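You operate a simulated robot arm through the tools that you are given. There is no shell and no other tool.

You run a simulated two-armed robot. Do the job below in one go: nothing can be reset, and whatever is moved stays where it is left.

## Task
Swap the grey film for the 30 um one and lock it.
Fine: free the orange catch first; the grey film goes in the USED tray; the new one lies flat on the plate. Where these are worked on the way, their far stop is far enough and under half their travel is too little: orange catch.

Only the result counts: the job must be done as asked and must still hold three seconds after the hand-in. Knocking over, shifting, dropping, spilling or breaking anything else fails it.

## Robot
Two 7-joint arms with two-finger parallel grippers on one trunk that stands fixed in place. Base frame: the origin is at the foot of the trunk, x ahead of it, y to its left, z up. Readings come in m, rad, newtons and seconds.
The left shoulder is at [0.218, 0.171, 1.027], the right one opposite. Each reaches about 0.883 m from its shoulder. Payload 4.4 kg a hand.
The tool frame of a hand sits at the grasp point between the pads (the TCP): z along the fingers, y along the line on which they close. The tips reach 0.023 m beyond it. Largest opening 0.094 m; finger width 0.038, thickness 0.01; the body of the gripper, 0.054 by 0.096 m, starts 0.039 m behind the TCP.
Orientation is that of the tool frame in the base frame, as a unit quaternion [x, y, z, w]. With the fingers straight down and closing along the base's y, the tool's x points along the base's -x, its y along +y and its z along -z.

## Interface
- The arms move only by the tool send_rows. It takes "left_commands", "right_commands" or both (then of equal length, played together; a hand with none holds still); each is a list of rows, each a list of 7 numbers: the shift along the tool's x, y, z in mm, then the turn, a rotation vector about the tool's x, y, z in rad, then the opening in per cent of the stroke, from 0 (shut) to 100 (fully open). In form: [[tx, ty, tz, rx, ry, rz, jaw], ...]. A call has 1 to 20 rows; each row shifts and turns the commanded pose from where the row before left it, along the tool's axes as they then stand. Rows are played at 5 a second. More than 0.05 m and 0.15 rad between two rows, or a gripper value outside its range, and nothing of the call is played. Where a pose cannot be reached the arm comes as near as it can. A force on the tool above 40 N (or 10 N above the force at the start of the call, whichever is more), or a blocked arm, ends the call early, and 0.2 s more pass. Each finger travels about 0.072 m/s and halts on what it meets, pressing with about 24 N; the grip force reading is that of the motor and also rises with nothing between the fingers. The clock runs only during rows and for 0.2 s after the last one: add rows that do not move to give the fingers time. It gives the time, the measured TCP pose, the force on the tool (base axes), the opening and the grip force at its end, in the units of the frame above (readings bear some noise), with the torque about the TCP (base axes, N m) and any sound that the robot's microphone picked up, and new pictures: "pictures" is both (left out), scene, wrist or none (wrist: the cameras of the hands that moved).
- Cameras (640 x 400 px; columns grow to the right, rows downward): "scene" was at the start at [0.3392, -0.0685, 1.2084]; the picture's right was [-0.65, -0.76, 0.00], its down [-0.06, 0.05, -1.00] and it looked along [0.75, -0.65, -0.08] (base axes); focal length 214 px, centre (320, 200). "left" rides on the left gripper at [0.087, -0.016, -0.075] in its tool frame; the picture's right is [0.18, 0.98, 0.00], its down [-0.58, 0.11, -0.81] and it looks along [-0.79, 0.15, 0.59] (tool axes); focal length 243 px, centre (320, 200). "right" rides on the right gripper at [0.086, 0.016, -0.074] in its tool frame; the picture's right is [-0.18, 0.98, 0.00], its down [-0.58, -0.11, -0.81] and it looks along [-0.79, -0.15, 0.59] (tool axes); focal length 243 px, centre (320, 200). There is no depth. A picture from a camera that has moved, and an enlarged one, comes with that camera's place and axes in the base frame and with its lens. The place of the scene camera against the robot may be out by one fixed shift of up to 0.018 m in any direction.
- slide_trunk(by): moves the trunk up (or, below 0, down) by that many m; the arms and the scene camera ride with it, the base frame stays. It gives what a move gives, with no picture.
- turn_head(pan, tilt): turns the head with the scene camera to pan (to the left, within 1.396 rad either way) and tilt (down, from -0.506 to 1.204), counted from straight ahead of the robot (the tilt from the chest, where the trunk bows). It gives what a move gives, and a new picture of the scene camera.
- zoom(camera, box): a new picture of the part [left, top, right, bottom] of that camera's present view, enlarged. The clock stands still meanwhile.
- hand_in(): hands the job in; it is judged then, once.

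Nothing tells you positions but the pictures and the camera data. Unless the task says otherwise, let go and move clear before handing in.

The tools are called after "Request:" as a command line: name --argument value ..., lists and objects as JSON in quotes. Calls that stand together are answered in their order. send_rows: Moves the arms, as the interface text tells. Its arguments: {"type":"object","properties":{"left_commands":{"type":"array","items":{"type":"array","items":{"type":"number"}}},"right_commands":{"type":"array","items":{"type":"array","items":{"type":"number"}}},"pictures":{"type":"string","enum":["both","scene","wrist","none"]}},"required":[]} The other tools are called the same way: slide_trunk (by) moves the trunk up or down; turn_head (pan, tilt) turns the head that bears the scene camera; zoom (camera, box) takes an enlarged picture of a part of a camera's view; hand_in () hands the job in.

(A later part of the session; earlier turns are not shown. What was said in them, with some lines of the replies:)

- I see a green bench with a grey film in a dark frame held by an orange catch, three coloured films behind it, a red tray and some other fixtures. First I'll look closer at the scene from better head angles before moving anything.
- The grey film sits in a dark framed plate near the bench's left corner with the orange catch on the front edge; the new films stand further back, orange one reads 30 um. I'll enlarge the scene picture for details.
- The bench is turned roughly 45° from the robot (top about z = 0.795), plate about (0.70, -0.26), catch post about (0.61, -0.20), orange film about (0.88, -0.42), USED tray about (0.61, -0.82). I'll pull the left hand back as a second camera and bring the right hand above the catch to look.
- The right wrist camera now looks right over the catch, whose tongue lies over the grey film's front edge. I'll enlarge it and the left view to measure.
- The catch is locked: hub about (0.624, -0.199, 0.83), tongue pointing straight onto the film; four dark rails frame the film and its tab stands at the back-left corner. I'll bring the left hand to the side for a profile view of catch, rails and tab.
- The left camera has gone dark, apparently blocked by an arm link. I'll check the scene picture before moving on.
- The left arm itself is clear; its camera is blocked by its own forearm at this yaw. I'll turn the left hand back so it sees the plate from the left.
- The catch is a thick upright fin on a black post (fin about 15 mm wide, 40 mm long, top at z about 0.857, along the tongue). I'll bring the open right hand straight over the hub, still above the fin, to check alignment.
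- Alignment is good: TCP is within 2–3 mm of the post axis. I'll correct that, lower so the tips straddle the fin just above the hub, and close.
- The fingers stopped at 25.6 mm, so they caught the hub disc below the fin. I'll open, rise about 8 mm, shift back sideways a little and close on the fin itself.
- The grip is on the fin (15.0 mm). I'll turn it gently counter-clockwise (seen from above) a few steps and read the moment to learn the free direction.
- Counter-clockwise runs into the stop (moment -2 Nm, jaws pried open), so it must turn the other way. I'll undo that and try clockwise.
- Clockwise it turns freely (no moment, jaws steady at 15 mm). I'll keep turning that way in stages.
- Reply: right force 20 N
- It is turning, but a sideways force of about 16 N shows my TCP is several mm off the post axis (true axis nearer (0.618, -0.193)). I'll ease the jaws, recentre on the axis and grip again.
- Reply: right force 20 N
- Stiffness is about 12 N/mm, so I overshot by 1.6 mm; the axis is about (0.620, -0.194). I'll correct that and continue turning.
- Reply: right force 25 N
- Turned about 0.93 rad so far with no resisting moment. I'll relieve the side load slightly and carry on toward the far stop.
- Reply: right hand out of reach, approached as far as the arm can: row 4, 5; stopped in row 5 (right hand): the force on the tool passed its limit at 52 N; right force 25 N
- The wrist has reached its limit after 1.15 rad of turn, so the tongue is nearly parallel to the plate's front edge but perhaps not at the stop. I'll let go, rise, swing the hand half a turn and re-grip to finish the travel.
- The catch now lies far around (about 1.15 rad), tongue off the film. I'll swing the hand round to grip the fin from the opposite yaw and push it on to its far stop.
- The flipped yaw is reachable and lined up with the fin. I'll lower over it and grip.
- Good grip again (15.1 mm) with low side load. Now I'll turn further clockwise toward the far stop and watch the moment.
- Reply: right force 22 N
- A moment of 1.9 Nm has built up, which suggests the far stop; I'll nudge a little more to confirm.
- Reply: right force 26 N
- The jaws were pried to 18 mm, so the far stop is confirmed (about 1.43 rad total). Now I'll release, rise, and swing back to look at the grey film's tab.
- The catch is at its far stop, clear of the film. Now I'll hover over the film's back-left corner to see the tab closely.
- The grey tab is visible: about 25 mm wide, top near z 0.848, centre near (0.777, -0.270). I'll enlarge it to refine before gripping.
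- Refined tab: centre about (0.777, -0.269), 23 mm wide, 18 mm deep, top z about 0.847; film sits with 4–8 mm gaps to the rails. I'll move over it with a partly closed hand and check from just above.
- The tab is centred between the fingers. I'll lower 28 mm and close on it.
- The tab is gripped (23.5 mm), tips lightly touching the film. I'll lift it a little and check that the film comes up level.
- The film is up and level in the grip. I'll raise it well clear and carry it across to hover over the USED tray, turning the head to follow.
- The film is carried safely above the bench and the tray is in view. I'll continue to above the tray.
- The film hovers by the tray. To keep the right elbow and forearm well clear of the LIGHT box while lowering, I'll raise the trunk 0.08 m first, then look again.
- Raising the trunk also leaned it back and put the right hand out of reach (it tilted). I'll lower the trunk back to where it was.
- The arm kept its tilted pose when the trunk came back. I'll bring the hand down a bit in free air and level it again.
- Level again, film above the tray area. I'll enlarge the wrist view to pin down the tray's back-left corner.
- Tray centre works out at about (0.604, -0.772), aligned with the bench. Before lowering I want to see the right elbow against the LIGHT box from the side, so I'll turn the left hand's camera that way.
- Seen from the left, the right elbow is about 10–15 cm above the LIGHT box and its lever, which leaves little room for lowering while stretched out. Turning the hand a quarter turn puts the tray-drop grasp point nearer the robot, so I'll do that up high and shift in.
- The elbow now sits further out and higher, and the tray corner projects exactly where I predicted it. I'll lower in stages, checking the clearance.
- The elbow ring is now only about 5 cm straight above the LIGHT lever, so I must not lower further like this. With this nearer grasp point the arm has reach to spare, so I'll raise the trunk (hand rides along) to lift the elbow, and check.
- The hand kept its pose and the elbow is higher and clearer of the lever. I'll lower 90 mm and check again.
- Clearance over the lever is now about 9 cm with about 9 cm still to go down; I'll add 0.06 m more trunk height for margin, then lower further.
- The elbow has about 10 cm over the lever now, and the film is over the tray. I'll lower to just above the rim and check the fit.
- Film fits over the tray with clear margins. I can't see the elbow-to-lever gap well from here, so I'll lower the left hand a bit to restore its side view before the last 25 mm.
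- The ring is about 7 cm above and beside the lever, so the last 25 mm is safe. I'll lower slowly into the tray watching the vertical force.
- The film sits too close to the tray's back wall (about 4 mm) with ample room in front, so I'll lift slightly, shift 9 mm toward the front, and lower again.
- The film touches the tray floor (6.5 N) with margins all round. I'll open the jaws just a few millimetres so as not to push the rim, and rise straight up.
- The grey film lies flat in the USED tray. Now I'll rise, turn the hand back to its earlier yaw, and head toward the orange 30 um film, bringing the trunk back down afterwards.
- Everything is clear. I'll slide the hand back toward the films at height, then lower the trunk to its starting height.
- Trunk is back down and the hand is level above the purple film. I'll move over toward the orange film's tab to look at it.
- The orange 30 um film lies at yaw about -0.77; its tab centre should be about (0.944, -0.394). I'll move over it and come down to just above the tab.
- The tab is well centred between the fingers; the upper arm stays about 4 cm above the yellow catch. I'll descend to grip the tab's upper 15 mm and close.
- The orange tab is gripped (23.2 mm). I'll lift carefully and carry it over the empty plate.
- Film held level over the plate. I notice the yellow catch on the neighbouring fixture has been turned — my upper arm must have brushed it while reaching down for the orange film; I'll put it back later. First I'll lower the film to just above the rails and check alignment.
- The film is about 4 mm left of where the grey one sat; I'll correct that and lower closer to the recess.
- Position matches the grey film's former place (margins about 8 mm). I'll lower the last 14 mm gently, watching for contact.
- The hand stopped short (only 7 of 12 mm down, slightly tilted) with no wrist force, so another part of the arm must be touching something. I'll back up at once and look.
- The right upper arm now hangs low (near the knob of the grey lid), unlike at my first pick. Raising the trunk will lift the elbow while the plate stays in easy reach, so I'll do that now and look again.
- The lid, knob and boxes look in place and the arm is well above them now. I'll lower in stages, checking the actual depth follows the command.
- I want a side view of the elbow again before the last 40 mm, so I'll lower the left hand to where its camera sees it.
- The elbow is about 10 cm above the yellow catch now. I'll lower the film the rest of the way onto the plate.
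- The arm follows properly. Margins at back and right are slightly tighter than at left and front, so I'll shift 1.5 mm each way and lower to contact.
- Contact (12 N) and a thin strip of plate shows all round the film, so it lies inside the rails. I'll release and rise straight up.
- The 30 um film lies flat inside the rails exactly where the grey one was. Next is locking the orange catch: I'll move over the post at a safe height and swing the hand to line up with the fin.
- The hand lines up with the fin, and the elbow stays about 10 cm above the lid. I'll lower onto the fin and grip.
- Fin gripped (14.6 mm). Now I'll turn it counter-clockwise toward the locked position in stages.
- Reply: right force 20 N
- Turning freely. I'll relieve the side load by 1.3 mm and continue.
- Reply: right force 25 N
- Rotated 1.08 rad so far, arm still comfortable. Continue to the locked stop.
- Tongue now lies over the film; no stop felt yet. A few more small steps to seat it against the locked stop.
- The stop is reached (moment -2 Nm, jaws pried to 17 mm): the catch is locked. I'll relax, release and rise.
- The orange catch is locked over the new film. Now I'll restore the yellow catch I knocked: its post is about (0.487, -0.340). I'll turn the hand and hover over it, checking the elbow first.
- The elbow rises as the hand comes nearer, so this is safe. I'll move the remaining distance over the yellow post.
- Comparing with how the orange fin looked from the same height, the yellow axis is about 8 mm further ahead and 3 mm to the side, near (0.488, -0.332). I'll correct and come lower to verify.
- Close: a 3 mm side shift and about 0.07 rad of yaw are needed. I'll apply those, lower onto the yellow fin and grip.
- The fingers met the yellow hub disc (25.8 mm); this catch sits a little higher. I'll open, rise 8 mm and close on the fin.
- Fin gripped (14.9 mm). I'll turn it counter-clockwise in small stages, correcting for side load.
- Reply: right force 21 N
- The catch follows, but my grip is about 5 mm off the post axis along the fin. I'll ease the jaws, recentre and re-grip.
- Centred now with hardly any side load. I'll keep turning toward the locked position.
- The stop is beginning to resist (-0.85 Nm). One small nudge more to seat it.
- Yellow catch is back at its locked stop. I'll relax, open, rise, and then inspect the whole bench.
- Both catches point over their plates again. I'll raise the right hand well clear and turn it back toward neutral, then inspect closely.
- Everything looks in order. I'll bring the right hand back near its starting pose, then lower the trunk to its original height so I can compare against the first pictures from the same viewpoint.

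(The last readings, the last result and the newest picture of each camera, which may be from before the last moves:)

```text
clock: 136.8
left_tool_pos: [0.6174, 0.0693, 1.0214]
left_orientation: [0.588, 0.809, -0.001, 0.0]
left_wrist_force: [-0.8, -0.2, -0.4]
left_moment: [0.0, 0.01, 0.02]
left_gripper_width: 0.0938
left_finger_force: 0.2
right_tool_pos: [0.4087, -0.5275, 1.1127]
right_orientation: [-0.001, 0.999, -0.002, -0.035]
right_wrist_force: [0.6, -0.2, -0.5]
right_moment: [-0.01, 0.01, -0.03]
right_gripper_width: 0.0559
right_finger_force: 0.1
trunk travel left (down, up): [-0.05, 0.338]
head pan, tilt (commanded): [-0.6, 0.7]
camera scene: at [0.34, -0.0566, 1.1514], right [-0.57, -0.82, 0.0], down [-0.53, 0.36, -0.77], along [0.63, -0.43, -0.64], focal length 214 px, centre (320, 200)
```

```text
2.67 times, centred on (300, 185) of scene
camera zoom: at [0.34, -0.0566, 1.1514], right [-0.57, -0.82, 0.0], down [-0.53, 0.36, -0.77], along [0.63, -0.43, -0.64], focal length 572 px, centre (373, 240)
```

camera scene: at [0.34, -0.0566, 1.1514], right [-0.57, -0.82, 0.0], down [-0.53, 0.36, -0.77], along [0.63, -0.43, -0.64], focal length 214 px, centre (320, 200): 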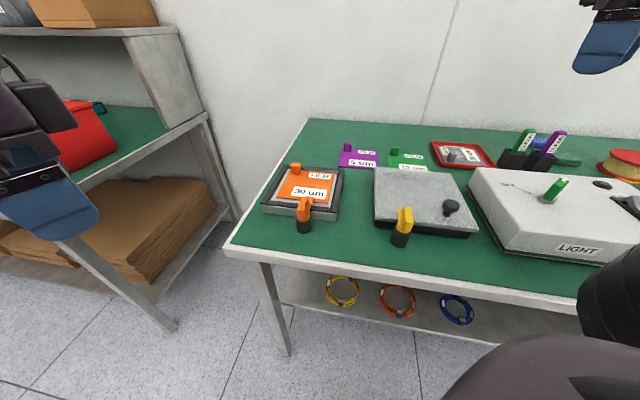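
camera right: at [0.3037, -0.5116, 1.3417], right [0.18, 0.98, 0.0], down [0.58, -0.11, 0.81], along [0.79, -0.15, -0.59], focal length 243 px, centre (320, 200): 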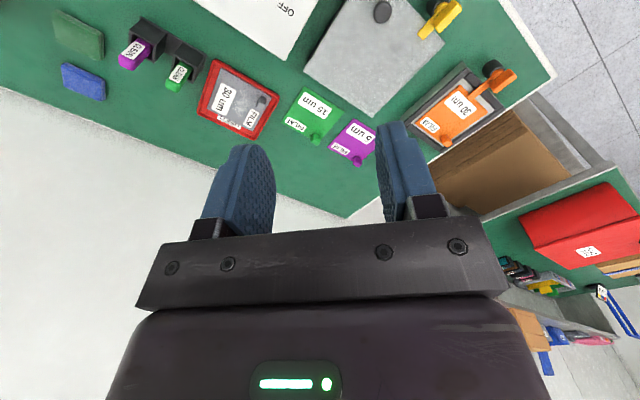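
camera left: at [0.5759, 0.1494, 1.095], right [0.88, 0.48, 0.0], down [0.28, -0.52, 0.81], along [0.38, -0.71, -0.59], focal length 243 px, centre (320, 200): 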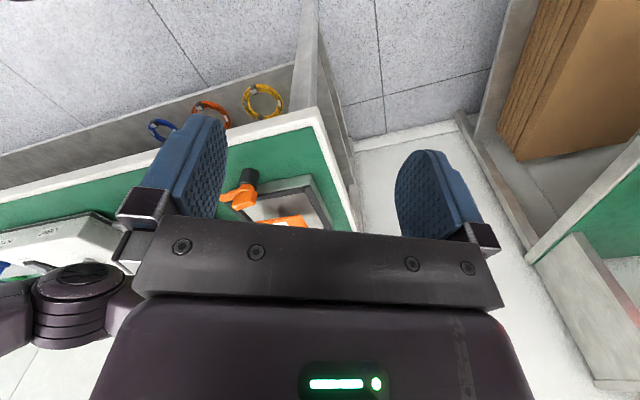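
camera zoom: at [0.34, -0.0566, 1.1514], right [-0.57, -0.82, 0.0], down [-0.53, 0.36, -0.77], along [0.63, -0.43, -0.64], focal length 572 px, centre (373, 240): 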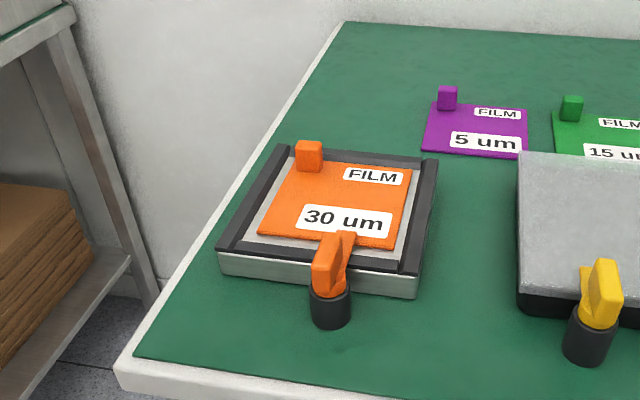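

Compared with the first pictures, the lid, knob, yellow catch, LIGHT lever, tools and other films all sit exactly as before, and the tray holds the grey film. The right hand came back slightly tilted, so I'll check that its elbow touches nothing.

Request:
turn_head --pan -1.25 --tilt 0.75

Request:
zoom --camera "left" --box '[0, 150, 240, 400]'

```text
clock: 137.8
left_tool_pos: [0.6181, 0.0706, 1.023]
left_orientation: [0.589, 0.808, 0.0, -0.001]
left_wrist_force: [0.5, 0.7, 0.3]
left_moment: [0.02, -0.02, 0.0]
left_gripper_width: 0.0942
left_finger_force: 0.0
right_tool_pos: [0.4084, -0.5278, 1.1122]
right_orientation: [-0.001, 0.999, -0.001, -0.035]
right_wrist_force: [0.5, -1.0, 0.0]
right_moment: [0.02, -0.04, 0.01]
right_gripper_width: 0.0563
right_finger_force: 0.0
trunk travel left (down, up): [-0.05, 0.338]
head pan, tilt (commanded): [-1.25, 0.75]
camera scene: at [0.2961, -0.0872, 1.1472], right [-0.95, -0.32, 0.0], down [-0.22, 0.65, -0.73], along [0.23, -0.69, -0.68], focal length 214 px, centre (320, 200)
```

scene: 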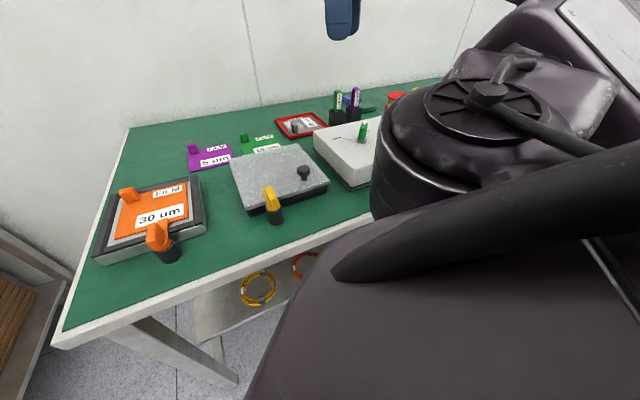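

```text
1.60 times, centred on (120, 275) of left
camera zoom: at [0.5757, 0.1487, 1.0956], right [0.88, 0.48, 0.0], down [0.28, -0.52, 0.81], along [0.38, -0.71, -0.59], focal length 388 px, centre (640, 80)
```

zoom: 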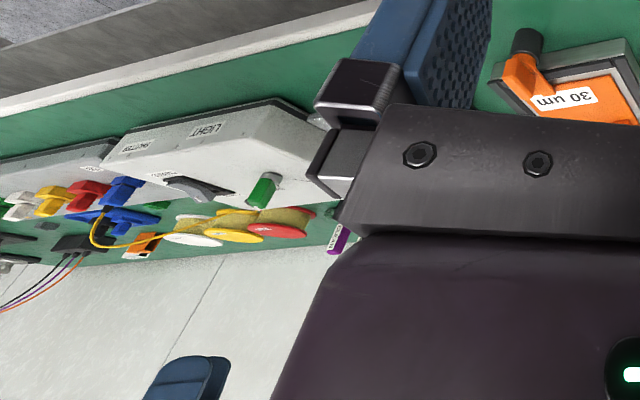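

The arms are clear of everything and no contact shows. The new 30 um film lies flat under the locked orange catch, the grey film is in the USED tray, and all else is as found — one last close look before handing in.

Request:
zoom --camera "scene" --box '[80, 160, 220, 280]'

Request:
zoom --camera "left" --box '[210, 150, 340, 235]'

Request:
zoom --camera "scene" --box '[220, 80, 400, 230]'

```text
3.33 times, centred on (150, 220) of scene
camera zoom: at [0.2961, -0.0872, 1.1472], right [-0.95, -0.32, 0.0], down [-0.22, 0.65, -0.73], along [0.23, -0.69, -0.68], focal length 715 px, centre (887, 133)
```

zoom: 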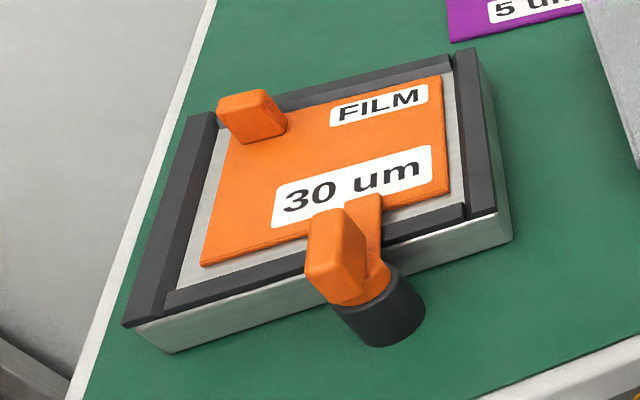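

```text
4.71 times, centred on (275, 192) of left
camera zoom: at [0.5757, 0.1487, 1.0956], right [0.88, 0.48, 0.0], down [0.28, -0.52, 0.81], along [0.38, -0.71, -0.59], focal length 1142 px, centre (532, 235)
```

zoom: 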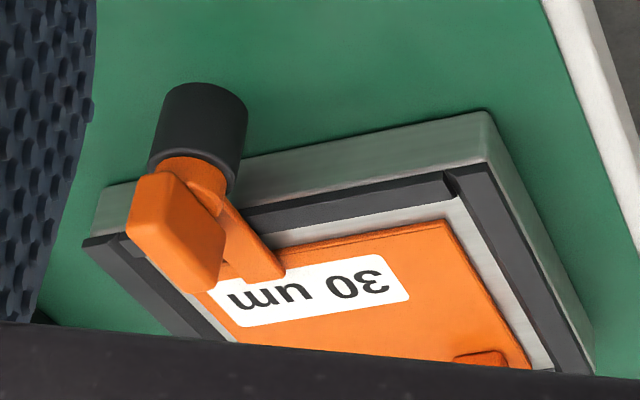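

```text
2.67 times, centred on (310, 155) of scene
camera zoom: at [0.2961, -0.0872, 1.1472], right [-0.95, -0.32, 0.0], down [-0.22, 0.65, -0.73], along [0.23, -0.69, -0.68], focal length 572 px, centre (347, 320)
```

zoom: 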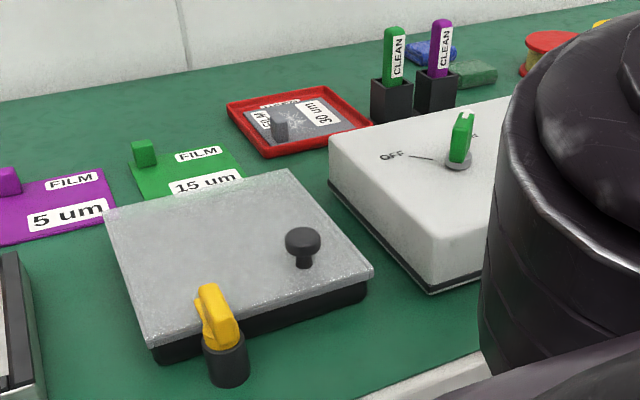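

The orange 30 um film lies flat within the rails with the catch tongue over its front edge, the grey film is in the USED tray, and the rest stands as it was at the start. I'm handing the job in.

Request:
hand_in

```text
The job is handed in.
```

The swap is done and handed in: the new 30 um film lies flat on the plate with the orange catch locked over it. The grey film is in the USED tray.

- **Orange catch:** I turned it to its far stop before taking the grey film out. After laying the new film I turned it back until it met the locked stop.
- **Yellow catch:** While I was reaching for the orange film, my right upper arm brushed the yellow catch on the neighbouring fixture and turned it. I gripped it and turned it back to its locked stop.
- **Arm contact:** On the first try at lowering the new film, the right arm was blocked before the film was down, probably by the grey lid's knob. I backed off, raised the trunk and came down clear.
- **Final check:** From the same viewpoint as at the start, the lid, knob, yellow catch, LIGHT lever and tools looked unchanged, and so did the other films. Both hands were empty and clear of the bench when I handed in.
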